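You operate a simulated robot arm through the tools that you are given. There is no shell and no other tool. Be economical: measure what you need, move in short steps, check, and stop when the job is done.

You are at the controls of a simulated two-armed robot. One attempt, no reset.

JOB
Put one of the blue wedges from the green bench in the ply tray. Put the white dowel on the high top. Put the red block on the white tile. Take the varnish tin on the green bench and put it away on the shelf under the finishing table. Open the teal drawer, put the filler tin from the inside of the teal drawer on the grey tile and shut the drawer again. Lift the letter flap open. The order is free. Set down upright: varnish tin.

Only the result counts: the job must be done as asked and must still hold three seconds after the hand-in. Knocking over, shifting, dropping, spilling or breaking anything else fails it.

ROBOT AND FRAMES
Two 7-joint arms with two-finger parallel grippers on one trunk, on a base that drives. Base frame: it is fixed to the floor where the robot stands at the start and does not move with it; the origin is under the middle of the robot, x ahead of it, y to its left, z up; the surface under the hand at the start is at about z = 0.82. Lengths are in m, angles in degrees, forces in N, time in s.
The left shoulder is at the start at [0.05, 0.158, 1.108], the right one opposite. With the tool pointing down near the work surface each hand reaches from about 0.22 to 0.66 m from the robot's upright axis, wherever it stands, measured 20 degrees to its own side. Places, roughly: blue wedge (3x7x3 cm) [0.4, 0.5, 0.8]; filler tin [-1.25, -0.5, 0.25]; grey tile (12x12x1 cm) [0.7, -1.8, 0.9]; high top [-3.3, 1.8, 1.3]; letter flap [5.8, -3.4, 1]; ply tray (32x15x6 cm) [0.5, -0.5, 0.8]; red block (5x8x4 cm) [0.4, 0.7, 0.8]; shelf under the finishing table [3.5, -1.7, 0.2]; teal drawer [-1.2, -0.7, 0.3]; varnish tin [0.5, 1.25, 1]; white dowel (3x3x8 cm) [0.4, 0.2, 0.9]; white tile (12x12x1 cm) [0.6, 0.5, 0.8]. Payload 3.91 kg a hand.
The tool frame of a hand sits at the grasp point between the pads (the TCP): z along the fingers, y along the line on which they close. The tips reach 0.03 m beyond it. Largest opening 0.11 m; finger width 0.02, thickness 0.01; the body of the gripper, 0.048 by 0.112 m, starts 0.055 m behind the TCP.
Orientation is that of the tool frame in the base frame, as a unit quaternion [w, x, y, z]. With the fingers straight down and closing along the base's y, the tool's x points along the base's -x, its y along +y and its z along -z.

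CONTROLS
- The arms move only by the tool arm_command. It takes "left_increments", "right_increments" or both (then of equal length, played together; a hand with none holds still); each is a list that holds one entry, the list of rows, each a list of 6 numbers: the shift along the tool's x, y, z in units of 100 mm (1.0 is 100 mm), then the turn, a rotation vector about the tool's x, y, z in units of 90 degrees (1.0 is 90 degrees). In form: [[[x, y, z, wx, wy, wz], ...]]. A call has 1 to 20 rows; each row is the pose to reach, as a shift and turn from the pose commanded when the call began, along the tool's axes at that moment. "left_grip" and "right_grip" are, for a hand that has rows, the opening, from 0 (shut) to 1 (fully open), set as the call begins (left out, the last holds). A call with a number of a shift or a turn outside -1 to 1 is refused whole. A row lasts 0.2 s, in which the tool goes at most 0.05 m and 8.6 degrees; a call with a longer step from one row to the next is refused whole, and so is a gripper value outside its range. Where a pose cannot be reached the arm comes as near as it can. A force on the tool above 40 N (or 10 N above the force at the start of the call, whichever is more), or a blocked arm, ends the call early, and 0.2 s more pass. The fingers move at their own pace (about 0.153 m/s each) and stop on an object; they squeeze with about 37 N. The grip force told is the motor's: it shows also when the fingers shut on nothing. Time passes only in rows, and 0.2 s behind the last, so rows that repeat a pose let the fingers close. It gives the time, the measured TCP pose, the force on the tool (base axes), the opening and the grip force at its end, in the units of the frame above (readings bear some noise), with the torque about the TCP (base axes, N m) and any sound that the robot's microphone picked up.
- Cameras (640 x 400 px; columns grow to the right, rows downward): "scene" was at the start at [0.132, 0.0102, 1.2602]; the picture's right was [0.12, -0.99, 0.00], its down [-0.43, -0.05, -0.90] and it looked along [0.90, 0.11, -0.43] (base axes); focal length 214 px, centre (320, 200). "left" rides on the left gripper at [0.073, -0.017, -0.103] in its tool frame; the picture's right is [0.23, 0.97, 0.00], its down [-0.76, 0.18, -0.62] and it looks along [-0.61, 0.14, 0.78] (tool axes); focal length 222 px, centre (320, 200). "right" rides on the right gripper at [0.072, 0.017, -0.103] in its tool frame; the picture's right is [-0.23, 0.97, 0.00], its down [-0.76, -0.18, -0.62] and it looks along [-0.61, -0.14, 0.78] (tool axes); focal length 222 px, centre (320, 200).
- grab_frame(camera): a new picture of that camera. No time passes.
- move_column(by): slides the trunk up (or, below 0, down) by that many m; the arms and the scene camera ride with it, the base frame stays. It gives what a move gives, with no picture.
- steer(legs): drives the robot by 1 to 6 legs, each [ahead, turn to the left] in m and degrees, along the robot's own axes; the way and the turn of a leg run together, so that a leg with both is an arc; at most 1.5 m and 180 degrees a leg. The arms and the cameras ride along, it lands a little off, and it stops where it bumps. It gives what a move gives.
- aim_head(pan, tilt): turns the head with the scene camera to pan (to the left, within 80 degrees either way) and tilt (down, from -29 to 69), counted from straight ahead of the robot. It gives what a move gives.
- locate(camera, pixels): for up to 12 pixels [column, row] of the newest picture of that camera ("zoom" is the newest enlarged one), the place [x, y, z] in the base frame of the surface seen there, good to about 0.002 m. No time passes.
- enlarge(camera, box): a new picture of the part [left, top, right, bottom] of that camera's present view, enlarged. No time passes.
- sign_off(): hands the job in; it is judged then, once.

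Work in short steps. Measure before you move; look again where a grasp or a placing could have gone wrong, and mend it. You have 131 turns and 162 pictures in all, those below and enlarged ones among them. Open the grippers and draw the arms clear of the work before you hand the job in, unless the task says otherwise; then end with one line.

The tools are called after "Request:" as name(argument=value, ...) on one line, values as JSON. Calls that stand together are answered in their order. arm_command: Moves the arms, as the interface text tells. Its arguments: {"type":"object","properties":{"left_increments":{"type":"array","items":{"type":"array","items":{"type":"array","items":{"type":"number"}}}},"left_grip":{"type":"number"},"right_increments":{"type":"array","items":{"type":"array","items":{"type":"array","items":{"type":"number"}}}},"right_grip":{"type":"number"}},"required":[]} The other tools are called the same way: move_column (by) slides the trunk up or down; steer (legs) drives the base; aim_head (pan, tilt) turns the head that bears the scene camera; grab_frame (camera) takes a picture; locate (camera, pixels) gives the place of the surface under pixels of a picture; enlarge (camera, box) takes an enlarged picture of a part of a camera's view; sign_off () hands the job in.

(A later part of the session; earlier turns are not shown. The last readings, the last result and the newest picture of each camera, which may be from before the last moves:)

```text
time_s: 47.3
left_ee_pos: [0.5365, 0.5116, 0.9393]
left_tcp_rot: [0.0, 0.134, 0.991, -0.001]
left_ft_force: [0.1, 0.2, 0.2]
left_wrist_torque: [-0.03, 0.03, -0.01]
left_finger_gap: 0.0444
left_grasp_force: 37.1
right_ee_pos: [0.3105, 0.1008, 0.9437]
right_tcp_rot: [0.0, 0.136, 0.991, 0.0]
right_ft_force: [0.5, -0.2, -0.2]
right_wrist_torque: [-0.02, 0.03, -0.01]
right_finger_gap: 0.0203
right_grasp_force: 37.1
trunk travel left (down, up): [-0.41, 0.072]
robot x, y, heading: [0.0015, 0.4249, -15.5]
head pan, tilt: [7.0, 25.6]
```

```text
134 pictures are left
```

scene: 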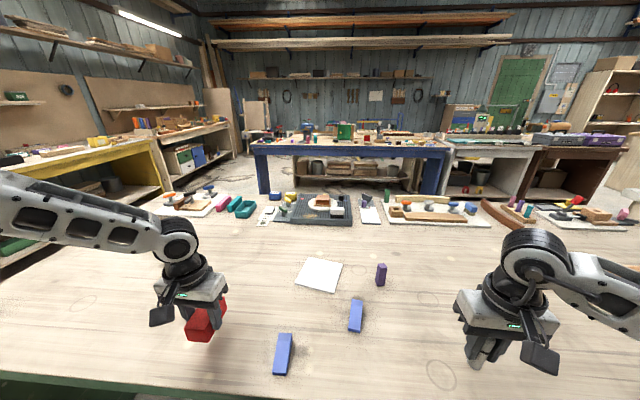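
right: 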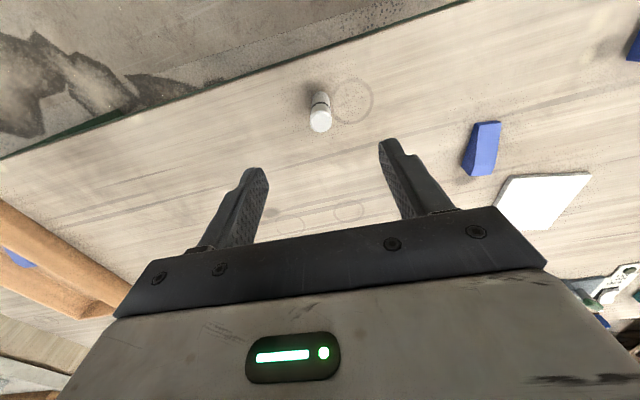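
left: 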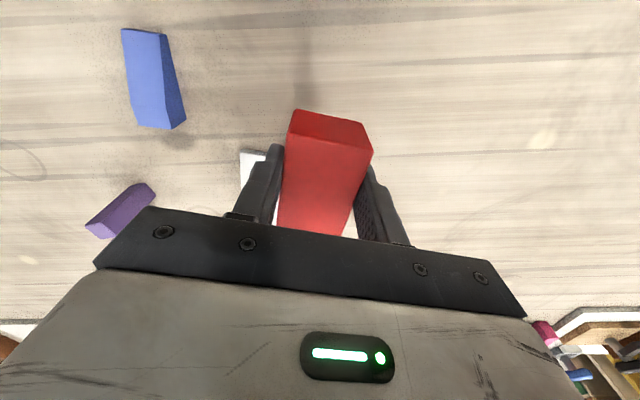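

Hand at (0.537,0.512): another 100 mm forward and 15 mm right.

Request:
arm_command(left_increments=[[[-0.3, -0.05, 0, 0, 0, 0], [-0.65, -0.1, 0, 0, 0, 0], [-1, -0.15, 0, 0, 0, 0]]])

Request:
grab_frame(camera="left")

Request:
grab_frame(camera="scene")

```text
time_s: 48.1
left_ee_pos: [0.5694, 0.5195, 0.9592]
left_tcp_rot: [0.001, 0.135, 0.991, -0.001]
left_ft_force: [-0.3, 0.4, 0.1]
left_wrist_torque: [-0.01, -0.02, 0.0]
left_finger_gap: 0.0446
left_grasp_force: 36.6
left hand out of reach, approached as far as the arm can: row 1, 2, 3
right_ee_pos: [0.3099, 0.0999, 0.9432]
right_tcp_rot: [0.0, 0.135, 0.991, 0.0]
right_ft_force: [0.5, 0.4, -0.1]
right_wrist_torque: [0.02, -0.05, -0.03]
right_finger_gap: 0.0204
right_grasp_force: 37.0
trunk travel left (down, up): [-0.41, 0.072]
robot x, y, heading: [0.0053, 0.4312, -15.4]
head pan, tilt: [7.0, 25.6]
```

```text
133 pictures are left
```

left: 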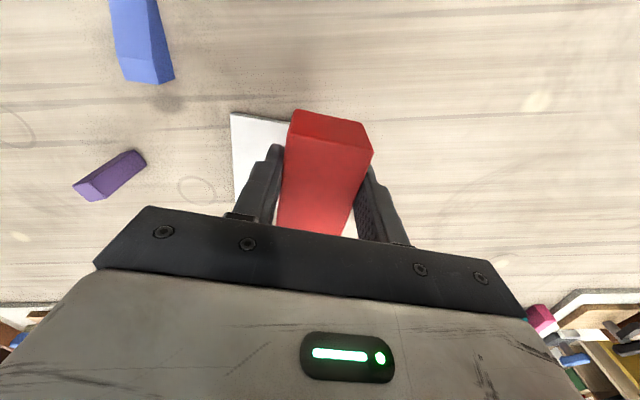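

```text
132 pictures are left
```

scene: 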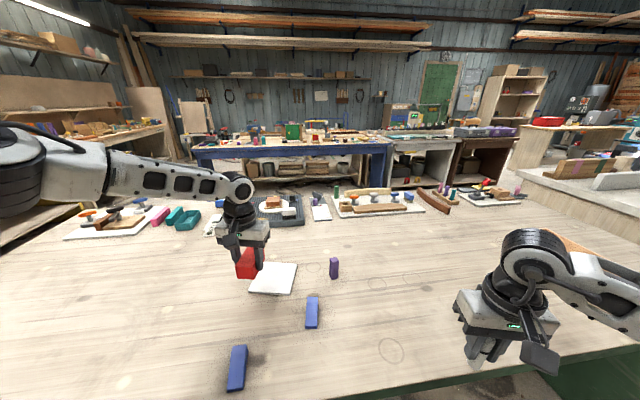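

Reach is limited because the shoulders stand too high. I raise both hands relative to the trunk, then lower the trunk.

Request:
arm_command(left_increments=[[[0.3, -0.2, 0, 0, 0, 0], [0.4, -0.4, -0.2, 0, 0, 0], [0.4, -0.4, -0.6, 0, 0, 0], [0.4, -0.4, -1, 0, 0, 0]]], right_increments=[[[0, 0, -0.2, 0, 0, 0], [0, 0, -0.5, 0, 0, 0], [0, 0, -0.8, 0, 0, 0], [0, 0, -1, 0, 0, 0]]])

Request:
arm_command(left_increments=[[[0, 0, -0.3, 0, 0, 0], [0, 0, -0.6, 0, 0, 0]]], right_increments=[[[0, 0, -0.4, 0, 0, 0], [0, 0, -0.8, 0, 0, 0]]])

Request:
move_column(by=-0.17)

```text
time_s: 49.1
left_ee_pos: [0.5223, 0.4952, 1.0593]
left_tcp_rot: [0.0, 0.135, 0.991, 0.0]
left_ft_force: [-0.2, -0.7, -0.6]
left_wrist_torque: [-0.02, -0.01, 0.01]
left_finger_gap: 0.0445
left_grasp_force: 37.1
right_ee_pos: [0.3091, 0.102, 1.0423]
right_tcp_rot: [0.0, 0.136, 0.991, 0.001]
right_ft_force: [0.3, -0.3, -0.1]
right_wrist_torque: [-0.02, 0.0, 0.01]
right_finger_gap: 0.0203
right_grasp_force: 37.3
trunk travel left (down, up): [-0.41, 0.072]
robot x, y, heading: [0.006, 0.4259, -15.3]
head pan, tilt: [7.0, 25.6]
```

```text
time_s: 49.7
left_ee_pos: [0.5214, 0.4944, 1.1219]
left_tcp_rot: [0.001, 0.135, 0.991, 0.0]
left_ft_force: [0.0, 0.5, -0.4]
left_wrist_torque: [0.01, 0.0, 0.07]
left_finger_gap: 0.0445
left_grasp_force: 37.6
right_ee_pos: [0.3109, 0.1006, 1.1242]
right_tcp_rot: [0.0, 0.137, 0.991, 0.0]
right_ft_force: [-0.2, 0.1, -0.5]
right_wrist_torque: [0.02, 0.01, 0.03]
right_finger_gap: 0.0204
right_grasp_force: 37.0
trunk travel left (down, up): [-0.41, 0.072]
robot x, y, heading: [0.0028, 0.4267, -15.3]
head pan, tilt: [7.0, 25.6]
```

```text
time_s: 51.6
left_ee_pos: [0.5208, 0.494, 0.9514]
left_tcp_rot: [0.001, 0.134, 0.991, 0.0]
left_ft_force: [0.9, -0.2, -0.8]
left_wrist_torque: [0.01, 0.01, -0.01]
left_finger_gap: 0.0444
left_grasp_force: 36.6
right_ee_pos: [0.3099, 0.1002, 0.9532]
right_tcp_rot: [0.001, 0.136, 0.991, 0.0]
right_ft_force: [-0.9, -0.2, -0.4]
right_wrist_torque: [0.01, -0.01, 0.01]
right_finger_gap: 0.0204
right_grasp_force: 37.4
trunk travel left (down, up): [-0.24, 0.242]
robot x, y, heading: [0.0053, 0.4305, -15.0]
head pan, tilt: [7.0, 25.6]
```

Hand at (0.521,0.494,0.951). Forward 111 mm.

Request:
arm_command(left_increments=[[[-0.3, 0, 0, 0, 0, 0], [-0.6, 0, 0, 0, 0, 0], [-1, 0.05, 0.2, 0, 0, 0]]])

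Request:
grab_frame(camera="left")

Request:
grab_frame(camera="scene")

```text
time_s: 52.5
left_ee_pos: [0.5864, 0.5063, 0.926]
left_tcp_rot: [0.0, 0.133, 0.991, -0.001]
left_ft_force: [0.1, -0.8, -0.9]
left_wrist_torque: [0.0, 0.02, 0.04]
left_finger_gap: 0.0442
left_grasp_force: 36.7
left hand out of reach, approached as far as the arm can: row 2, 3
right_ee_pos: [0.3107, 0.1008, 0.9538]
right_tcp_rot: [0.001, 0.136, 0.991, 0.0]
right_ft_force: [-0.4, 0.0, -0.5]
right_wrist_torque: [-0.02, -0.02, -0.04]
right_finger_gap: 0.0203
right_grasp_force: 37.0
trunk travel left (down, up): [-0.24, 0.242]
robot x, y, heading: [0.0019, 0.4324, -15.2]
head pan, tilt: [7.0, 25.6]
```

```text
131 pictures are left
```

left: 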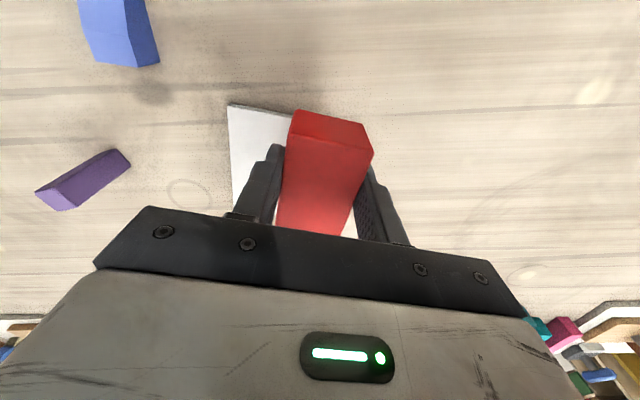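

```text
130 pictures are left
```

scene: 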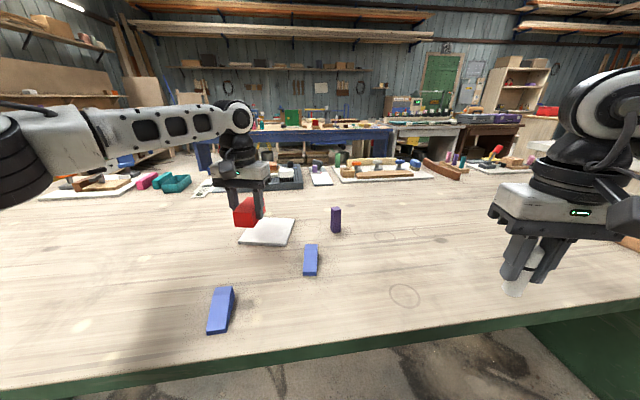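

The hand got to (0.586,0.506); try the remaining (fwd 41 mm, right 21 mm) in small steps.

Request:
arm_command(left_increments=[[[0, -0.2, 0, 0, 0, 0], [-0.15, -0.21, 0, 0, 0, 0], [-0.3, -0.21, 0, 0, 0, 0], [-0.41, -0.21, 0, 0, 0, 0], [-0.41, -0.21, 0, 0, 0, 0]]])

```text
time_s: 53.6
left_ee_pos: [0.5868, 0.5063, 0.9258]
left_tcp_rot: [0.001, 0.133, 0.991, 0.0]
left_ft_force: [0.6, 0.1, -1.5]
left_wrist_torque: [0.01, 0.03, 0.0]
left_finger_gap: 0.0443
left_grasp_force: 37.1
left hand out of reach, approached as far as the arm can: row 1, 2, 3, 4, 5
right_ee_pos: [0.3112, 0.1002, 0.9525]
right_tcp_rot: [0.001, 0.137, 0.991, 0.0]
right_ft_force: [0.3, 0.0, -0.2]
right_wrist_torque: [-0.02, 0.01, -0.01]
right_finger_gap: 0.02
right_grasp_force: 36.9
trunk travel left (down, up): [-0.24, 0.242]
robot x, y, heading: [0.0049, 0.4309, -15.4]
head pan, tilt: [7.0, 25.6]
```

Stuck at reach limit. I check the bench's front edge and what is under it before edging the robot forward.

Request:
aim_head(pan=0, tilt=69)

Request:
grab_frame(camera="scene")

Request:
locate(camera="scene", pixels=[[320, 200], [200, 200], [440, 200], [320, 250], [320, 300], [320, 350], [320, 390]])

```text
time_s: 54.8
left_ee_pos: [0.5879, 0.5052, 0.9249]
left_tcp_rot: [0.001, 0.136, 0.991, 0.001]
left_ft_force: [-0.1, 0.5, -1.3]
left_wrist_torque: [0.0, 0.03, 0.0]
left_finger_gap: 0.0443
left_grasp_force: 37.5
right_ee_pos: [0.3107, 0.1007, 0.9533]
right_tcp_rot: [0.0, 0.136, 0.991, 0.0]
right_ft_force: [-0.3, -0.3, -0.3]
right_wrist_torque: [0.02, 0.02, -0.01]
right_finger_gap: 0.0201
right_grasp_force: 36.6
trunk travel left (down, up): [-0.24, 0.242]
robot x, y, heading: [0.0022, 0.4249, -15.3]
head pan, tilt: [0.0, 68.8]
```

```text
129 pictures are left
```

scene: 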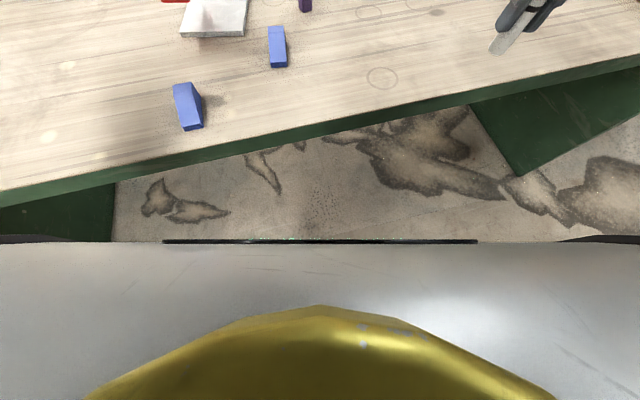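

```text
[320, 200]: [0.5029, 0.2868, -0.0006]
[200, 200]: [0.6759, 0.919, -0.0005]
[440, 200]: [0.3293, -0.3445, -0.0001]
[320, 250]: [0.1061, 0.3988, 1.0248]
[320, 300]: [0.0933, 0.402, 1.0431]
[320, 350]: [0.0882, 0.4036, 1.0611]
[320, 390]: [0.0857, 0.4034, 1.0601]
```

The bench is open underneath and the chest (x≈0.12) has room to the edge (~0.3). I raise the left hand a little and edge forward 0.08 m.

Request:
steer(legs=[[0.08, 0]])

Request:
arm_command(left_increments=[[[0.1, -0.1, 0, 0, 0, 0], [0.2, -0.2, 0, 0, 0, 0], [0.2, -0.2, 0, 0, 0, 0]]])

```text
time_s: 55.8
left_ee_pos: [0.6644, 0.4874, 0.9256]
left_tcp_rot: [0.002, 0.133, 0.991, 0.0]
left_ft_force: [-0.2, -1.0, 0.0]
left_wrist_torque: [0.0, 0.05, -0.01]
left_finger_gap: 0.0443
left_grasp_force: 37.3
right_ee_pos: [0.3892, 0.0804, 0.9534]
right_tcp_rot: [0.0, 0.135, 0.991, -0.001]
right_ft_force: [-0.4, -0.5, -0.3]
right_wrist_torque: [0.01, -0.01, 0.01]
right_finger_gap: 0.0203
right_grasp_force: 37.0
trunk travel left (down, up): [-0.24, 0.242]
robot x, y, heading: [0.0837, 0.4111, -15.2]
head pan, tilt: [0.0, 68.8]
```

```text
time_s: 56.6
left_ee_pos: [0.6393, 0.4722, 0.9239]
left_tcp_rot: [0.0, 0.133, 0.991, 0.0]
left_ft_force: [-0.1, 0.5, -0.6]
left_wrist_torque: [0.0, 0.03, -0.01]
left_finger_gap: 0.0444
left_grasp_force: 36.9
right_ee_pos: [0.3897, 0.0797, 0.9526]
right_tcp_rot: [0.0, 0.135, 0.991, 0.0]
right_ft_force: [1.2, 0.4, -0.9]
right_wrist_torque: [-0.01, 0.03, 0.0]
right_finger_gap: 0.0202
right_grasp_force: 36.7
trunk travel left (down, up): [-0.24, 0.242]
robot x, y, heading: [0.0827, 0.4098, -15.1]
head pan, tilt: [0.0, 68.8]
```

At (0.639,0.472) now: back 10 mm and down to just above the tile (top 0.8295).

Request:
arm_command(left_increments=[[[0.1, 0, 0.2, 0, 0, 0], [0.1, 0, 0.4, 0, 0, 0], [0.1, 0, 0.5, 0, 0, 0]]])

Request:
enlarge(camera="left", box=[180, 60, 460, 240])

Request:
aim_head(pan=10, tilt=45)

Request:
grab_frame(camera="scene")

```text
time_s: 57.4
left_ee_pos: [0.6301, 0.4733, 0.8721]
left_tcp_rot: [0.0, 0.133, 0.991, -0.001]
left_ft_force: [0.5, 0.4, -1.2]
left_wrist_torque: [0.01, 0.03, -0.02]
left_finger_gap: 0.0446
left_grasp_force: 37.3
right_ee_pos: [0.3901, 0.0799, 0.9527]
right_tcp_rot: [0.001, 0.135, 0.991, 0.0]
right_ft_force: [0.7, 0.4, -0.8]
right_wrist_torque: [0.01, -0.01, -0.06]
right_finger_gap: 0.0203
right_grasp_force: 36.5
trunk travel left (down, up): [-0.24, 0.242]
robot x, y, heading: [0.0835, 0.4115, -15.0]
head pan, tilt: [0.0, 68.8]
```

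```text
2.22 times, centred on (320, 150) of left
```

zoom: 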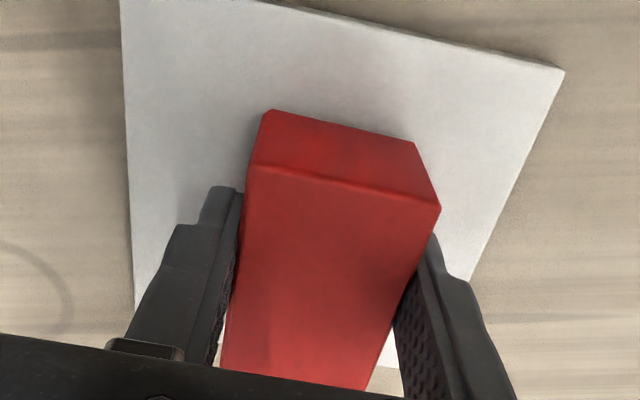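

```text
time_s: 58.3
left_ee_pos: [0.6306, 0.4744, 0.8735]
left_tcp_rot: [0.001, 0.133, 0.991, 0.0]
left_ft_force: [-0.7, 0.0, 0.0]
left_wrist_torque: [0.02, 0.02, 0.04]
left_finger_gap: 0.0444
left_grasp_force: 37.0
right_ee_pos: [0.3888, 0.0814, 0.9529]
right_tcp_rot: [0.001, 0.135, 0.991, 0.0]
right_ft_force: [-0.5, 0.0, 0.6]
right_wrist_torque: [0.0, 0.01, 0.0]
right_finger_gap: 0.0202
right_grasp_force: 37.5
trunk travel left (down, up): [-0.24, 0.242]
robot x, y, heading: [0.0837, 0.4066, -15.2]
head pan, tilt: [10.0, 45.0]
```

```text
127 pictures are left
```

scene: 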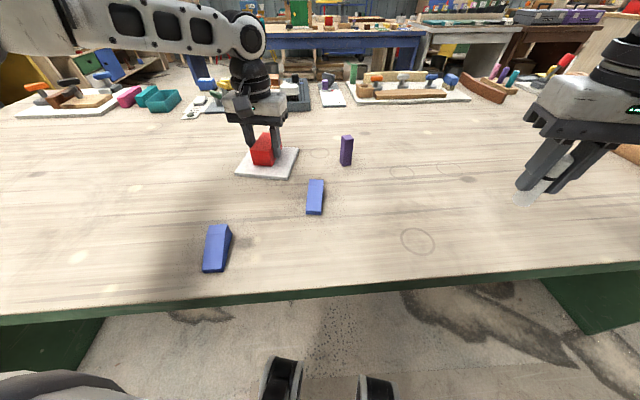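

Well centred on the tile. Lower 5 mm, open, lift.

Request:
arm_command(left_increments=[[[0.04, 0, 0.04, 0, 0, 0], [0.04, 0, 0.05, 0, 0, 0]]])

Request:
arm_command(left_increments=[[[0, 0, 0, 0, 0, 0], [0, 0, 0, 0, 0, 0], [0, 0, -0.4, 0, 0, 0], [0, 0, -0.95, 0, 0, 0]]], left_grip=0.75)

Request:
grab_frame(camera="left")

```text
time_s: 58.9
left_ee_pos: [0.6261, 0.4762, 0.8694]
left_tcp_rot: [0.001, 0.132, 0.991, -0.001]
left_ft_force: [0.6, 0.3, -1.1]
left_wrist_torque: [0.0, 0.02, -0.01]
left_finger_gap: 0.0447
left_grasp_force: 37.5
right_ee_pos: [0.3903, 0.0796, 0.9532]
right_tcp_rot: [0.001, 0.135, 0.991, -0.001]
right_ft_force: [-0.6, -0.6, 0.0]
right_wrist_torque: [0.0, 0.02, 0.03]
right_finger_gap: 0.0201
right_grasp_force: 36.9
trunk travel left (down, up): [-0.24, 0.242]
robot x, y, heading: [0.0809, 0.4017, -14.8]
head pan, tilt: [10.0, 45.0]
```

```text
refused: row 4 steps farther than a row can; nothing moved
```

```text
126 pictures are left
```

left: 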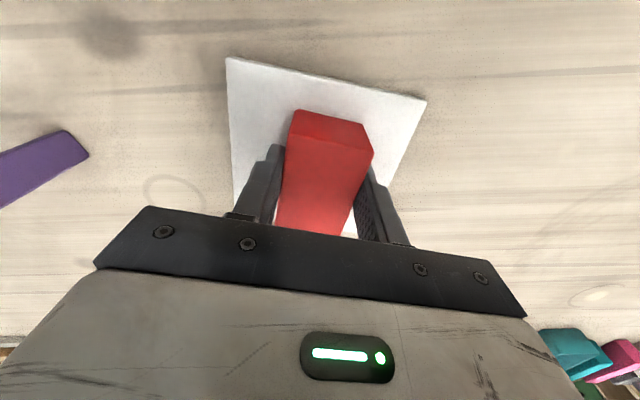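

Release and lift in legal steps.

Request:
arm_command(left_increments=[[[0, 0, 0, 0, 0, 0], [0, 0, 0, 0, 0, 0], [0, 0, -0.3, 0, 0, 0], [0, 0, -0.65, 0, 0, 0], [0, 0, -1, 0, 0, 0]]], left_grip=0.75)

Request:
grab_frame(camera="left")

```text
time_s: 60.1
left_ee_pos: [0.6268, 0.475, 0.9716]
left_tcp_rot: [0.002, 0.133, 0.991, -0.001]
left_ft_force: [0.1, 0.3, 0.3]
left_wrist_torque: [0.03, -0.01, 0.02]
left_finger_gap: 0.0824
left_grasp_force: 0.1
right_ee_pos: [0.3902, 0.0805, 0.9524]
right_tcp_rot: [0.001, 0.135, 0.991, -0.001]
right_ft_force: [0.3, -0.4, -0.2]
right_wrist_torque: [-0.01, 0.02, -0.02]
right_finger_gap: 0.0202
right_grasp_force: 37.0
trunk travel left (down, up): [-0.24, 0.242]
robot x, y, heading: [0.082, 0.4046, -14.9]
head pan, tilt: [10.0, 45.0]
```

```text
125 pictures are left
```

left: 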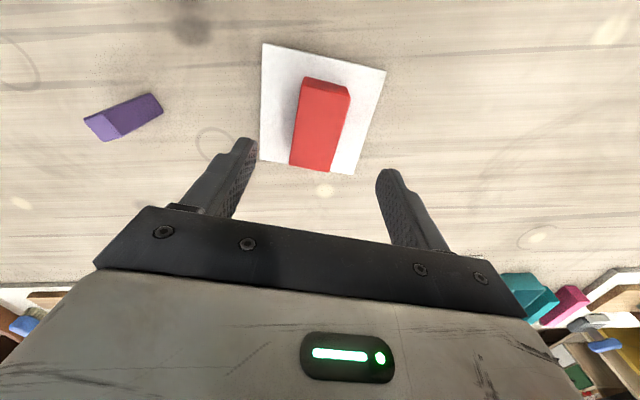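

Red block is on the white tile. I raise the trunk, back out and drive left along the bench toward the varnish tin, stopping to look.

Request:
move_column(by=0.2)

Request:
steer(legs=[[-0.1, 0], [0, 105], [0.55, 0]])

Request:
aim_head(pan=-50, tilt=30)

Request:
grab_frame(camera="scene")

```text
time_s: 62.3
left_ee_pos: [0.6267, 0.4772, 1.1708]
left_tcp_rot: [0.001, 0.133, 0.991, 0.0]
left_ft_force: [0.0, 0.3, -0.2]
left_wrist_torque: [-0.04, 0.0, -0.02]
left_finger_gap: 0.0826
left_grasp_force: 0.0
right_ee_pos: [0.3899, 0.0796, 1.1527]
right_tcp_rot: [0.001, 0.136, 0.991, 0.0]
right_ft_force: [-0.6, 0.1, -0.3]
right_wrist_torque: [0.04, 0.01, -0.05]
right_finger_gap: 0.0201
right_grasp_force: 37.1
trunk travel left (down, up): [-0.44, 0.042]
robot x, y, heading: [0.0802, 0.4073, -15.0]
head pan, tilt: [10.0, 45.0]
```

```text
time_s: 70.7
left_ee_pos: [-0.2595, 1.4829, 1.1702]
left_tcp_rot: [-0.001, 0.72, -0.694, 0.0]
left_ft_force: [-0.1, 0.8, -0.5]
left_wrist_torque: [0.02, 0.01, 0.01]
left_finger_gap: 0.0823
left_grasp_force: 0.2
right_ee_pos: [0.1874, 1.3742, 1.1532]
right_tcp_rot: [0.0, 0.719, -0.695, -0.001]
right_ft_force: [0.8, 0.4, 0.0]
right_wrist_torque: [-0.03, 0.02, 0.02]
right_finger_gap: 0.0202
right_grasp_force: 37.2
trunk travel left (down, up): [-0.44, 0.042]
robot x, y, heading: [-0.0337, 0.9832, 92.0]
head pan, tilt: [10.0, 45.0]
```

```text
time_s: 72.0
left_ee_pos: [-0.2611, 1.4818, 1.1699]
left_tcp_rot: [-0.002, 0.719, -0.695, 0.001]
left_ft_force: [-0.6, -0.1, 0.0]
left_wrist_torque: [0.02, -0.01, -0.02]
left_finger_gap: 0.0825
left_grasp_force: 0.1
right_ee_pos: [0.1873, 1.3738, 1.153]
right_tcp_rot: [0.0, 0.719, -0.695, -0.001]
right_ft_force: [-0.2, 0.8, -1.3]
right_wrist_torque: [0.0, -0.01, -0.01]
right_finger_gap: 0.02
right_grasp_force: 36.8
trunk travel left (down, up): [-0.44, 0.042]
robot x, y, heading: [-0.0312, 0.9796, 92.5]
head pan, tilt: [-50.0, 30.0]
```

```text
124 pictures are left
```

scene: 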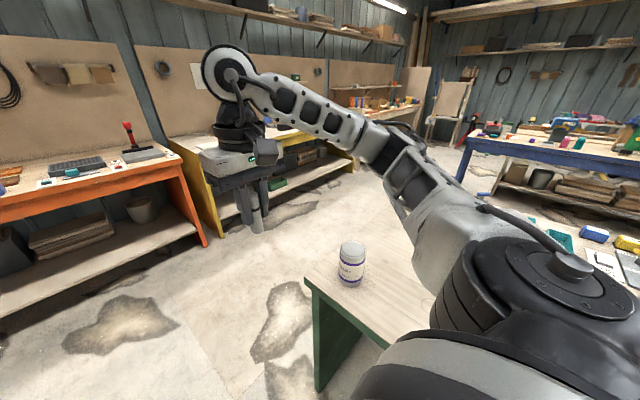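

The tin stands at (351,263) near the bench's left end. Measure it.

Request:
enlarge(camera="scene", box=[300, 220, 400, 300])

Request:
locate(camera="scene", pixels=[[352, 246], [345, 249], [361, 249], [350, 283], [351, 265], [342, 255], [364, 258], [352, 242], [352, 251], [310, 276]])

```text
5.00 times, centred on (350, 260) of scene
```

zoom: 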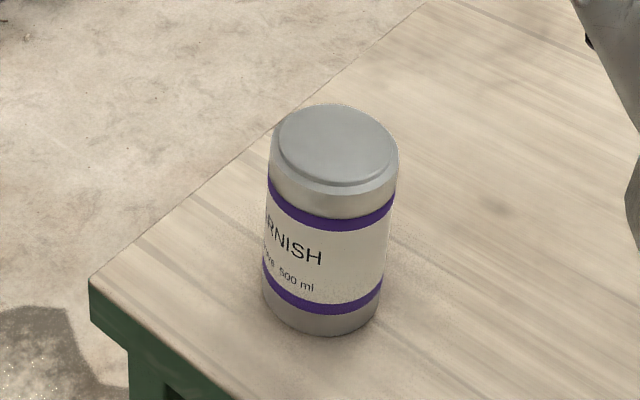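

```text
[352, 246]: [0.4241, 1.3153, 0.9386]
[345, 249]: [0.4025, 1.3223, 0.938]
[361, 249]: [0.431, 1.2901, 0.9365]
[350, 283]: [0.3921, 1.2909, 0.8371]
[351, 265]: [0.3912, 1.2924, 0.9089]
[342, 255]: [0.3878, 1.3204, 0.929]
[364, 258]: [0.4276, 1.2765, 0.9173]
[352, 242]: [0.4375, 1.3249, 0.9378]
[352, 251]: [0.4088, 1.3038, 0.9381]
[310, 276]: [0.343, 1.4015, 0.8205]
```

Tin: centre about (0.42,1.31), top 0.938, ~7 cm wide. I turn to face the bench and look toward the finishing table (3.5,-1.7) to choose a carrying grasp.

Request:
steer(legs=[[0, -92]])

Request:
aim_head(pan=-37, tilt=12)

Request:
grab_frame(camera="scene")

Request:
enlarge(camera="scene", box=[220, 120, 420, 245])

Request:
grab_frame(camera="left")

```text
time_s: 76.3
left_ee_pos: [0.4791, 1.1842, 1.1727]
left_tcp_rot: [0.001, 0.007, 1.0, 0.0]
left_ft_force: [0.1, 0.2, -0.5]
left_wrist_torque: [-0.02, -0.04, -0.03]
left_finger_gap: 0.0825
left_grasp_force: 0.1
right_ee_pos: [0.3471, 0.7417, 1.1522]
right_tcp_rot: [0.001, 0.009, 1.0, 0.0]
right_ft_force: [0.4, 0.0, -0.3]
right_wrist_torque: [0.0, 0.04, 0.04]
right_finger_gap: 0.0201
right_grasp_force: 36.6
trunk travel left (down, up): [-0.44, 0.042]
robot x, y, heading: [-0.0327, 0.9789, -0.5]
head pan, tilt: [-50.0, 30.0]
```

```text
time_s: 77.1
left_ee_pos: [0.4799, 1.1844, 1.171]
left_tcp_rot: [0.001, 0.008, 1.0, -0.001]
left_ft_force: [0.2, 0.3, -0.3]
left_wrist_torque: [-0.01, 0.0, 0.02]
left_finger_gap: 0.0823
left_grasp_force: 0.1
right_ee_pos: [0.349, 0.7417, 1.153]
right_tcp_rot: [0.002, 0.01, 1.0, -0.001]
right_ft_force: [0.4, 0.3, -0.4]
right_wrist_torque: [-0.01, 0.02, -0.02]
right_finger_gap: 0.0203
right_grasp_force: 37.4
trunk travel left (down, up): [-0.44, 0.042]
robot x, y, heading: [-0.0312, 0.9834, -1.0]
head pan, tilt: [-37.0, 12.0]
```

```text
122 pictures are left
```

scene: 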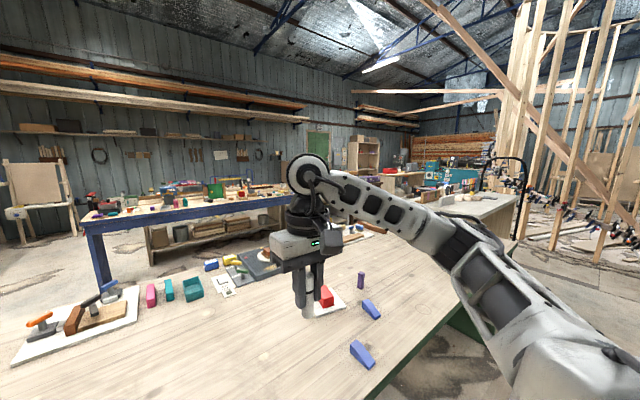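

```text
3.20 times, centred on (320, 182) of scene
```

zoom: 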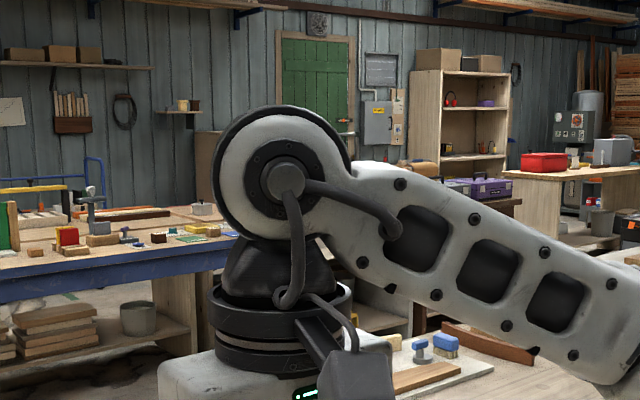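

```text
120 pictures are left
```

left: 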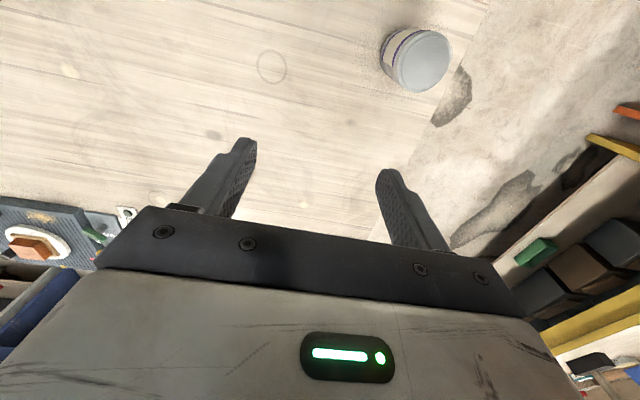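

The table shelf needs a tilted hand, so I'll grasp the tin with the tool pitched 60° from vertical. First back off 0.22 m, then pitch at height with the gripper fully open.

Request:
steer(legs=[[-0.22, 0]])

Request:
arm_command(left_increments=[[[0, 0.12, 0, 0, -0.09, 0], [0, 0.25, 0, 0, -0.18, 0], [0, 0.4, 0, 0, -0.27, 0], [0, 0.55, 0, 0, -0.36, 0], [0, 0.7, 0, 0, -0.45, 0], [0, 0.85, 0, 0, -0.54, 0], [0, 1, 0, 0, -0.63, 0], [0, 1, 0, 0, -0.667, 0]]], left_grip=1)

Request:
grab_frame(camera="left")

```text
time_s: 78.8
left_ee_pos: [0.2511, 1.1911, 1.1715]
left_tcp_rot: [0.002, 0.004, 1.0, -0.002]
left_ft_force: [-0.6, 0.7, 0.6]
left_wrist_torque: [-0.03, 0.01, 0.02]
left_finger_gap: 0.0824
left_grasp_force: 0.0
right_ee_pos: [0.1241, 0.7466, 1.1539]
right_tcp_rot: [0.001, 0.006, 1.0, 0.0]
right_ft_force: [0.2, -0.2, -0.2]
right_wrist_torque: [0.04, -0.01, 0.02]
right_finger_gap: 0.0203
right_grasp_force: 37.2
trunk travel left (down, up): [-0.44, 0.042]
robot x, y, heading: [-0.2576, 0.9855, -0.5]
head pan, tilt: [-37.0, 12.0]
```

```text
time_s: 80.6
left_ee_pos: [0.253, 1.2913, 1.1708]
left_tcp_rot: [0.502, 0.004, 0.865, -0.003]
left_ft_force: [0.2, 0.7, -0.8]
left_wrist_torque: [-0.05, -0.01, -0.01]
left_finger_gap: 0.11
left_grasp_force: 0.1
right_ee_pos: [0.124, 0.7473, 1.1529]
right_tcp_rot: [0.001, 0.006, 1.0, 0.0]
right_ft_force: [-0.4, 0.1, -0.9]
right_wrist_torque: [0.0, -0.01, 0.01]
right_finger_gap: 0.0203
right_grasp_force: 36.7
trunk travel left (down, up): [-0.44, 0.042]
robot x, y, heading: [-0.2575, 0.9849, -0.3]
head pan, tilt: [-37.0, 12.0]
```

```text
119 pictures are left
```

left: 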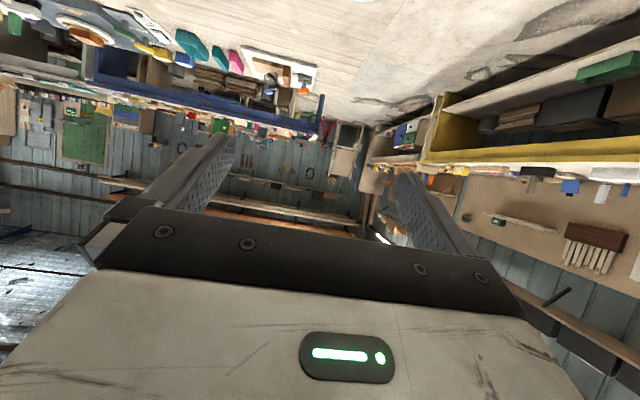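

Pitched 60° fine. Lower the trunk 0.275 so the TCP sits at the tin's mid height, still short of the bench, and look with the head.

Request:
move_column(by=-0.275)

Request:
aim_head(pan=20, tilt=30)

Request:
grab_frame(camera="scene")

```text
time_s: 83.4
left_ee_pos: [0.2529, 1.2902, 0.8962]
left_tcp_rot: [0.501, 0.004, 0.865, -0.003]
left_ft_force: [-0.5, 0.3, 0.0]
left_wrist_torque: [0.0, 0.01, 0.04]
left_finger_gap: 0.1099
left_grasp_force: 0.2
right_ee_pos: [0.1247, 0.7468, 0.8785]
right_tcp_rot: [0.001, 0.007, 1.0, 0.0]
right_ft_force: [0.4, 0.5, -1.5]
right_wrist_torque: [0.0, -0.03, 0.0]
right_finger_gap: 0.0204
right_grasp_force: 37.1
trunk travel left (down, up): [-0.165, 0.317]
robot x, y, heading: [-0.2562, 0.9854, -0.3]
head pan, tilt: [-37.0, 12.0]
```

```text
time_s: 84.7
left_ee_pos: [0.2526, 1.2902, 0.8962]
left_tcp_rot: [0.5, 0.003, 0.866, -0.002]
left_ft_force: [-0.5, 0.1, -1.0]
left_wrist_torque: [0.0, -0.02, 0.03]
left_finger_gap: 0.1099
left_grasp_force: 0.1
right_ee_pos: [0.1245, 0.7475, 0.8776]
right_tcp_rot: [0.001, 0.006, 1.0, 0.0]
right_ft_force: [0.0, -0.9, 0.3]
right_wrist_torque: [0.02, -0.01, 0.0]
right_finger_gap: 0.0203
right_grasp_force: 36.7
trunk travel left (down, up): [-0.165, 0.317]
robot x, y, heading: [-0.2578, 0.9842, -0.2]
head pan, tilt: [20.0, 30.0]
```

```text
118 pictures are left
```

scene: 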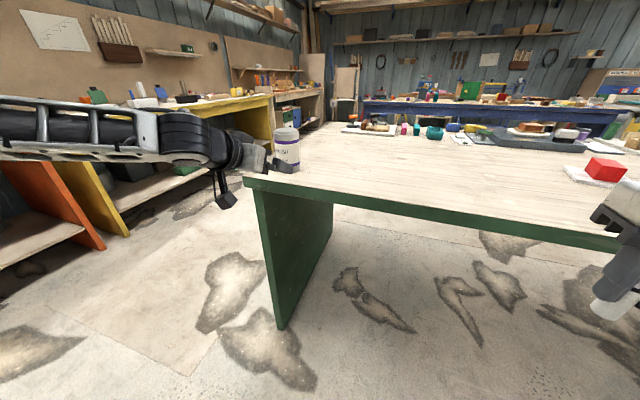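

Request:
enlarge(camera="scene", box=[200, 100, 360, 200])

Request:
locate(camera="scene", pixels=[[288, 131], [280, 131], [296, 131], [288, 160], [297, 160], [275, 145], [299, 145], [288, 128], [250, 178]])

```text
4.00 times, centred on (280, 150) of scene
```

zoom: 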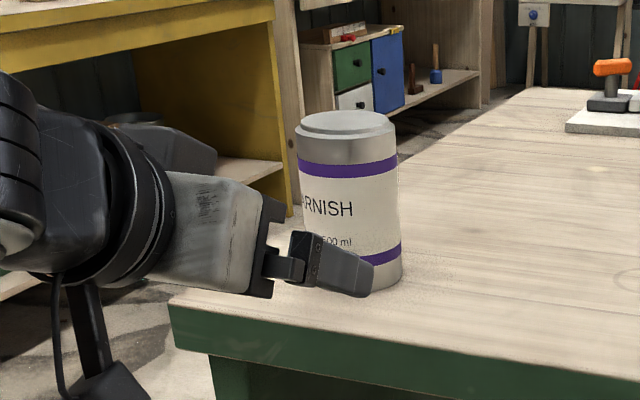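

```text
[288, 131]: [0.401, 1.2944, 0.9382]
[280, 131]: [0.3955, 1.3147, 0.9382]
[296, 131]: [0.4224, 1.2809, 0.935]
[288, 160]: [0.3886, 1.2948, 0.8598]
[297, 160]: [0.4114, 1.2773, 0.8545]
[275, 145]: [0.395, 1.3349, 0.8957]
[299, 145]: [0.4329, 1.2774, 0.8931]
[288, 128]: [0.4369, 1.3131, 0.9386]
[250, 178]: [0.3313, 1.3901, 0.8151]
```

Request:
locate(camera="scene", pixels=[[228, 206], [220, 204], [232, 198], [222, 180], [218, 160], [250, 172], [245, 135]])

```text
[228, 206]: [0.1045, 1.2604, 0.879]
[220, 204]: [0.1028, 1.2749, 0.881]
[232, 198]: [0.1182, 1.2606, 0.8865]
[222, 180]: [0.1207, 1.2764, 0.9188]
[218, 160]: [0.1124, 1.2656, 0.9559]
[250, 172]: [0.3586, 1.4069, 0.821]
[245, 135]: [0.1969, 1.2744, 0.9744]
```

Tin centre (0.421,1.311), radius 0.036; the wrist camera clears the bench. I approach: to x 0.415, y 1.311, z 0.905.

Request:
arm_command(left_increments=[[[-0.2, 0.1, 0.3, 0, 0, 0], [-0.4, 0.2, 0.6, 0, 0, 0], [-0.5, 0.21, 0.76, 0, 0, 0]]])

Request:
arm_command(left_increments=[[[-0.2, 0, 0.3, 0, 0, 0], [-0.39, 0, 0.6, 0, 0, 0]]])

Request:
grab_frame(camera="left")

Request:
enlarge(camera="scene", box=[200, 100, 360, 200])

```text
time_s: 85.5
left_ee_pos: [0.3441, 1.3118, 0.9009]
left_tcp_rot: [0.502, 0.004, 0.865, -0.003]
left_ft_force: [0.1, 0.4, -0.6]
left_wrist_torque: [-0.01, 0.0, 0.04]
left_finger_gap: 0.1101
left_grasp_force: 0.1
right_ee_pos: [0.123, 0.7467, 0.8783]
right_tcp_rot: [0.002, 0.006, 1.0, -0.001]
right_ft_force: [-0.4, -0.6, -0.7]
right_wrist_torque: [-0.02, 0.01, -0.01]
right_finger_gap: 0.0201
right_grasp_force: 37.0
trunk travel left (down, up): [-0.165, 0.317]
robot x, y, heading: [-0.2591, 0.9827, -0.2]
head pan, tilt: [20.0, 30.0]
```

```text
time_s: 86.1
left_ee_pos: [0.4167, 1.3094, 0.9034]
left_tcp_rot: [0.501, 0.004, 0.865, -0.004]
left_ft_force: [0.0, 0.8, -0.3]
left_wrist_torque: [0.02, 0.01, -0.01]
left_finger_gap: 0.1101
left_grasp_force: 0.0
right_ee_pos: [0.123, 0.7463, 0.8792]
right_tcp_rot: [0.001, 0.006, 1.0, 0.001]
right_ft_force: [-0.2, -0.2, 0.1]
right_wrist_torque: [-0.02, 0.02, 0.0]
right_finger_gap: 0.0202
right_grasp_force: 36.9
trunk travel left (down, up): [-0.165, 0.317]
robot x, y, heading: [-0.2585, 0.9808, -0.3]
head pan, tilt: [20.0, 30.0]
```

```text
116 pictures are left
```

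left: 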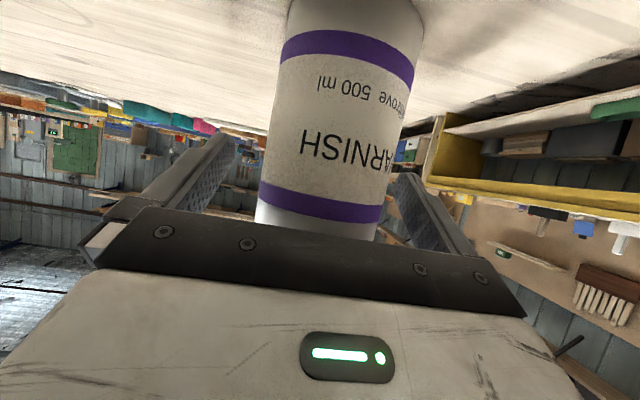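

```text
4.00 times, centred on (280, 150) of scene
```

zoom: 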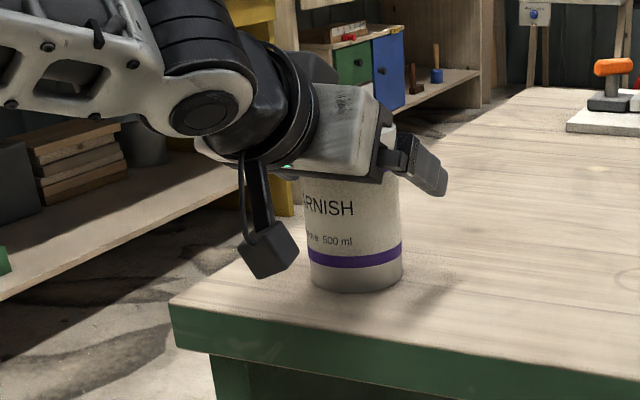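

The tin is between the fingers. Close, then lift 60 mm.

Request:
arm_command(left_increments=[[[0, 0, 0, 0, 0, 0], [0, 0, 0, 0, 0, 0], [0, 0, 0, 0, 0, 0]]], left_grip=0)

Request:
arm_command(left_increments=[[[-0.17, 0, -0.1, 0, 0, 0], [-0.35, 0, -0.2, 0, 0, 0], [-0.52, 0, -0.3, 0, 0, 0]]])

Request:
grab_frame(camera="scene")

```text
time_s: 86.9
left_ee_pos: [0.4164, 1.3122, 0.905]
left_tcp_rot: [0.502, 0.003, 0.865, -0.003]
left_ft_force: [1.7, 2.0, 1.6]
left_wrist_torque: [-0.04, -0.14, 0.02]
left_finger_gap: 0.0693
left_grasp_force: 36.5
right_ee_pos: [0.1234, 0.7474, 0.8776]
right_tcp_rot: [0.001, 0.006, 1.0, 0.0]
right_ft_force: [0.5, 0.2, 0.0]
right_wrist_torque: [-0.02, 0.0, 0.01]
right_finger_gap: 0.0201
right_grasp_force: 36.9
trunk travel left (down, up): [-0.165, 0.317]
robot x, y, heading: [-0.2608, 0.9812, -0.1]
head pan, tilt: [20.0, 30.0]
```

```text
time_s: 87.7
left_ee_pos: [0.4171, 1.3132, 0.964]
left_tcp_rot: [0.501, 0.004, 0.865, -0.003]
left_ft_force: [0.3, -0.3, -4.0]
left_wrist_torque: [-0.02, 0.03, 0.0]
left_finger_gap: 0.0695
left_grasp_force: 37.0
right_ee_pos: [0.1241, 0.7469, 0.8772]
right_tcp_rot: [0.0, 0.006, 1.0, 0.0]
right_ft_force: [0.4, 0.7, -1.1]
right_wrist_torque: [0.0, -0.01, -0.02]
right_finger_gap: 0.0201
right_grasp_force: 37.1
trunk travel left (down, up): [-0.165, 0.317]
robot x, y, heading: [-0.2619, 0.9835, -0.6]
head pan, tilt: [20.0, 30.0]
```

```text
114 pictures are left
```

scene: 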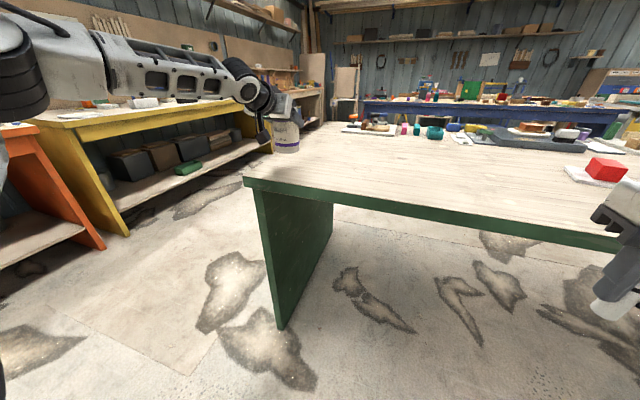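

Tin held (4 N). Back away from the bench, raise the trunk, and turn right to look behind, where the high top should be.

Request:
steer(legs=[[-0.35, 0], [0, -120]])

Request:
aim_head(pan=-60, tilt=15)

Request:
grab_frame(camera="scene")

Request:
aim_head(pan=20, tilt=15)

Request:
grab_frame(camera="scene")

```text
time_s: 95.0
left_ee_pos: [-0.6886, 0.2385, 0.9643]
left_tcp_rot: [0.241, 0.758, 0.418, -0.439]
left_ft_force: [0.0, 0.1, -4.4]
left_wrist_torque: [0.0, -0.03, -0.01]
left_finger_gap: 0.0695
left_grasp_force: 37.5
right_ee_pos: [-1.0118, 0.7854, 0.8782]
right_tcp_rot: [0.0, 0.877, 0.481, 0.0]
right_ft_force: [-0.1, -0.1, 1.1]
right_wrist_torque: [0.01, 0.04, 0.01]
right_finger_gap: 0.0199
right_grasp_force: 37.4
trunk travel left (down, up): [-0.165, 0.317]
robot x, y, heading: [-0.6138, 0.9868, -122.6]
head pan, tilt: [20.0, 30.0]
```

```text
time_s: 96.6
left_ee_pos: [-0.6864, 0.2392, 0.9642]
left_tcp_rot: [0.242, 0.758, 0.418, -0.439]
left_ft_force: [0.0, 0.3, -5.0]
left_wrist_torque: [0.01, 0.03, -0.02]
left_finger_gap: 0.0694
left_grasp_force: 37.0
right_ee_pos: [-1.0117, 0.7858, 0.8779]
right_tcp_rot: [0.0, 0.877, 0.48, 0.0]
right_ft_force: [-0.4, -0.3, -0.2]
right_wrist_torque: [-0.01, 0.0, -0.02]
right_finger_gap: 0.0201
right_grasp_force: 36.8
trunk travel left (down, up): [-0.165, 0.317]
robot x, y, heading: [-0.6126, 0.9886, -122.1]
head pan, tilt: [-60.0, 15.0]
```

```text
113 pictures are left
```

scene: 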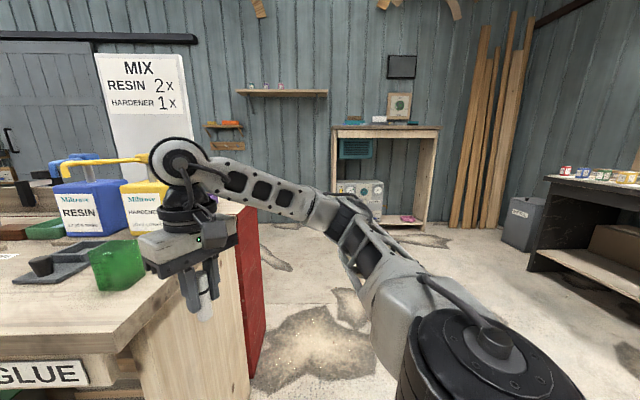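

```text
time_s: 98.1
left_ee_pos: [-0.6863, 0.2394, 0.9639]
left_tcp_rot: [0.241, 0.758, 0.418, -0.439]
left_ft_force: [-0.3, 0.5, -3.7]
left_wrist_torque: [0.02, -0.02, -0.02]
left_finger_gap: 0.0694
left_grasp_force: 37.4
right_ee_pos: [-1.0119, 0.7863, 0.877]
right_tcp_rot: [0.0, 0.877, 0.481, -0.001]
right_ft_force: [0.3, 0.6, 0.3]
right_wrist_torque: [-0.01, 0.01, -0.01]
right_finger_gap: 0.0198
right_grasp_force: 36.8
trunk travel left (down, up): [-0.165, 0.317]
robot x, y, heading: [-0.6064, 0.9842, -122.2]
head pan, tilt: [20.0, 15.0]
```

```text
112 pictures are left
```

scene: 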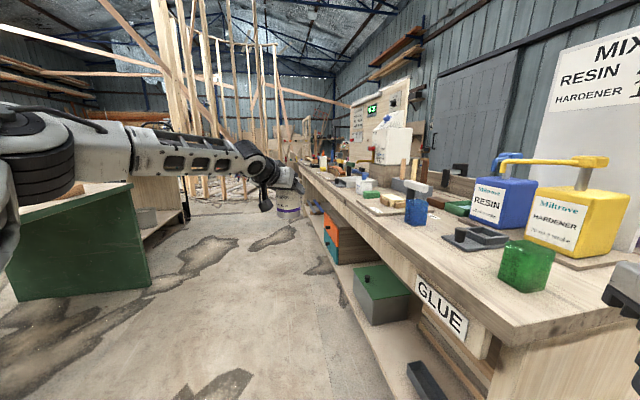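

The high top is the tall cabinet at (385,130); a glue bench stands close on the right. I raise the trunk, back 0.3 m away and then turn right toward the cabinet.

Request:
move_column(by=0.31)

Request:
steer(legs=[[-0.35, 0], [0, -70]])

Request:
aim_head(pan=0, tilt=15)

Request:
grab_frame(camera="scene")

```text
time_s: 101.2
left_ee_pos: [-0.6867, 0.2383, 1.2736]
left_tcp_rot: [0.242, 0.758, 0.418, -0.439]
left_ft_force: [0.7, -0.1, -5.3]
left_wrist_torque: [0.03, 0.0, -0.01]
left_finger_gap: 0.0694
left_grasp_force: 37.5
right_ee_pos: [-1.0115, 0.7854, 1.1887]
right_tcp_rot: [0.0, 0.877, 0.48, -0.001]
right_ft_force: [-0.1, -0.4, -0.6]
right_wrist_torque: [0.01, -0.02, -0.01]
right_finger_gap: 0.0202
right_grasp_force: 37.1
trunk travel left (down, up): [-0.475, 0.007]
robot x, y, heading: [-0.6094, 0.9825, -122.2]
head pan, tilt: [20.0, 15.0]
```

```text
time_s: 106.5
left_ee_pos: [-1.1547, 1.1143, 1.2737]
left_tcp_rot: [-0.059, 0.86, -0.1, -0.497]
left_ft_force: [0.4, 0.5, -5.0]
left_wrist_torque: [0.0, -0.01, 0.03]
left_finger_gap: 0.0697
left_grasp_force: 37.1
right_ee_pos: [-0.7437, 1.5988, 1.1879]
right_tcp_rot: [0.0, 0.993, -0.117, 0.0]
right_ft_force: [0.3, 0.5, 0.0]
right_wrist_torque: [0.02, -0.01, -0.01]
right_finger_gap: 0.0201
right_grasp_force: 37.0
trunk travel left (down, up): [-0.475, 0.007]
robot x, y, heading: [-0.424, 1.2853, 166.8]
head pan, tilt: [20.0, 15.0]
```

```text
time_s: 107.4
left_ee_pos: [-1.1563, 1.1141, 1.2733]
left_tcp_rot: [-0.059, 0.86, -0.1, -0.498]
left_ft_force: [-0.3, 0.4, -5.5]
left_wrist_torque: [-0.02, -0.02, 0.0]
left_finger_gap: 0.0696
left_grasp_force: 36.9
right_ee_pos: [-0.7445, 1.5985, 1.1873]
right_tcp_rot: [0.001, 0.993, -0.118, 0.0]
right_ft_force: [-0.2, -0.2, -0.3]
right_wrist_torque: [0.01, -0.01, -0.01]
right_finger_gap: 0.0203
right_grasp_force: 37.4
trunk travel left (down, up): [-0.475, 0.007]
robot x, y, heading: [-0.4225, 1.2859, 166.5]
head pan, tilt: [0.0, 15.0]
```

```text
111 pictures are left
```

scene: 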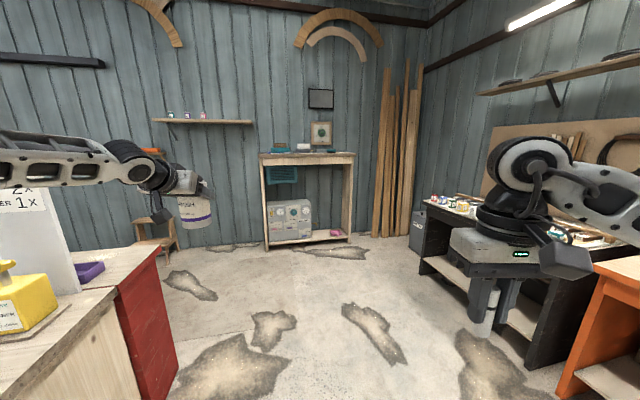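

Request:
locate(camera="scene", pixels=[[262, 156], [352, 157], [305, 158], [330, 156], [270, 244], [350, 235], [420, 262], [130, 285], [283, 148], [545, 355], [100, 290]])

Request:
enlarge(camera="scene", box=[240, 110, 370, 190])

```text
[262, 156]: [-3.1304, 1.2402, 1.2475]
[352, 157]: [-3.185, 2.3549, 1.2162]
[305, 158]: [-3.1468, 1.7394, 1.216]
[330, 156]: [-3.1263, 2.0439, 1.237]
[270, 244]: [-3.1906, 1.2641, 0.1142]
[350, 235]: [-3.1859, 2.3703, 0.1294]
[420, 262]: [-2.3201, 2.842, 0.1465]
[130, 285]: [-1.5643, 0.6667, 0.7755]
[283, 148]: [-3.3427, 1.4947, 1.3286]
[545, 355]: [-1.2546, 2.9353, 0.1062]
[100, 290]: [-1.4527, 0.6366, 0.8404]
```

```text
4.92 times, centred on (305, 150) of scene
```

zoom: 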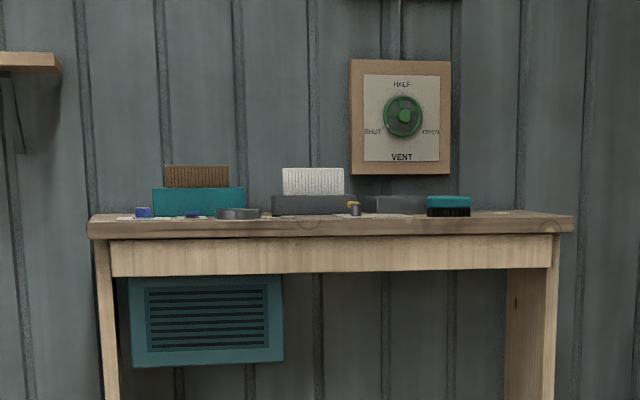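

Cabinet front edge x≈−3.13, top z≈1.26, spanning y 1.2–2.4, with a free spot at the right front near y 2.2. First I draw the tin in by 0.2 m and raise the dowel hand.

Request:
arm_command(left_increments=[[[0.16, 0, -0.29, 0, 0, 0], [0.33, 0, -0.58, 0, 0, 0], [0.5, 0, -0.87, 0, 0, 0]]], right_increments=[[[0, 0, -0.33, 0, 0, 0], [0, 0, -0.66, 0, 0, 0], [0, 0, -1, 0, 0, 0]]])

Request:
arm_command(left_increments=[[[0.16, 0, -0.29, 0, 0, 0], [0.33, 0, -0.58, 0, 0, 0], [0.5, 0, -0.87, 0, 0, 0]]], right_increments=[[[0, 0, -0.33, 0, 0, 0], [0, 0, -0.66, 0, 0, 0], [0, 0, -0.7, 0, 0, 0]]])

Request:
grab_frame(camera="left")

```text
time_s: 108.2
left_ee_pos: [-1.0573, 1.0911, 1.2743]
left_tcp_rot: [-0.059, 0.86, -0.1, -0.498]
left_ft_force: [-0.9, -0.2, -5.0]
left_wrist_torque: [0.01, -0.02, -0.03]
left_finger_gap: 0.0698
left_grasp_force: 36.8
right_ee_pos: [-0.7405, 1.5974, 1.2891]
right_tcp_rot: [0.0, 0.993, -0.117, -0.001]
right_ft_force: [0.4, -0.1, -1.0]
right_wrist_torque: [0.02, -0.01, -0.01]
right_finger_gap: 0.0203
right_grasp_force: 37.1
trunk travel left (down, up): [-0.475, 0.007]
robot x, y, heading: [-0.4231, 1.2819, 167.0]
head pan, tilt: [0.0, 15.0]
```

```text
time_s: 109.0
left_ee_pos: [-0.9604, 1.0669, 1.2773]
left_tcp_rot: [-0.059, 0.859, -0.1, -0.498]
left_ft_force: [-0.3, -0.2, -5.1]
left_wrist_torque: [-0.02, -0.03, 0.0]
left_finger_gap: 0.0694
left_grasp_force: 36.8
right_ee_pos: [-0.7441, 1.5993, 1.3578]
right_tcp_rot: [-0.001, 0.993, -0.118, -0.002]
right_ft_force: [0.6, -0.2, 0.3]
right_wrist_torque: [0.01, -0.01, 0.0]
right_finger_gap: 0.0203
right_grasp_force: 37.3
trunk travel left (down, up): [-0.475, 0.007]
robot x, y, heading: [-0.4256, 1.2795, 166.7]
head pan, tilt: [0.0, 15.0]
```

```text
109 pictures are left
```

left: 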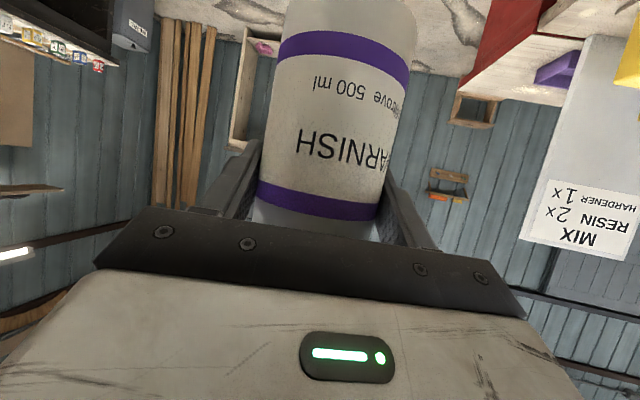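

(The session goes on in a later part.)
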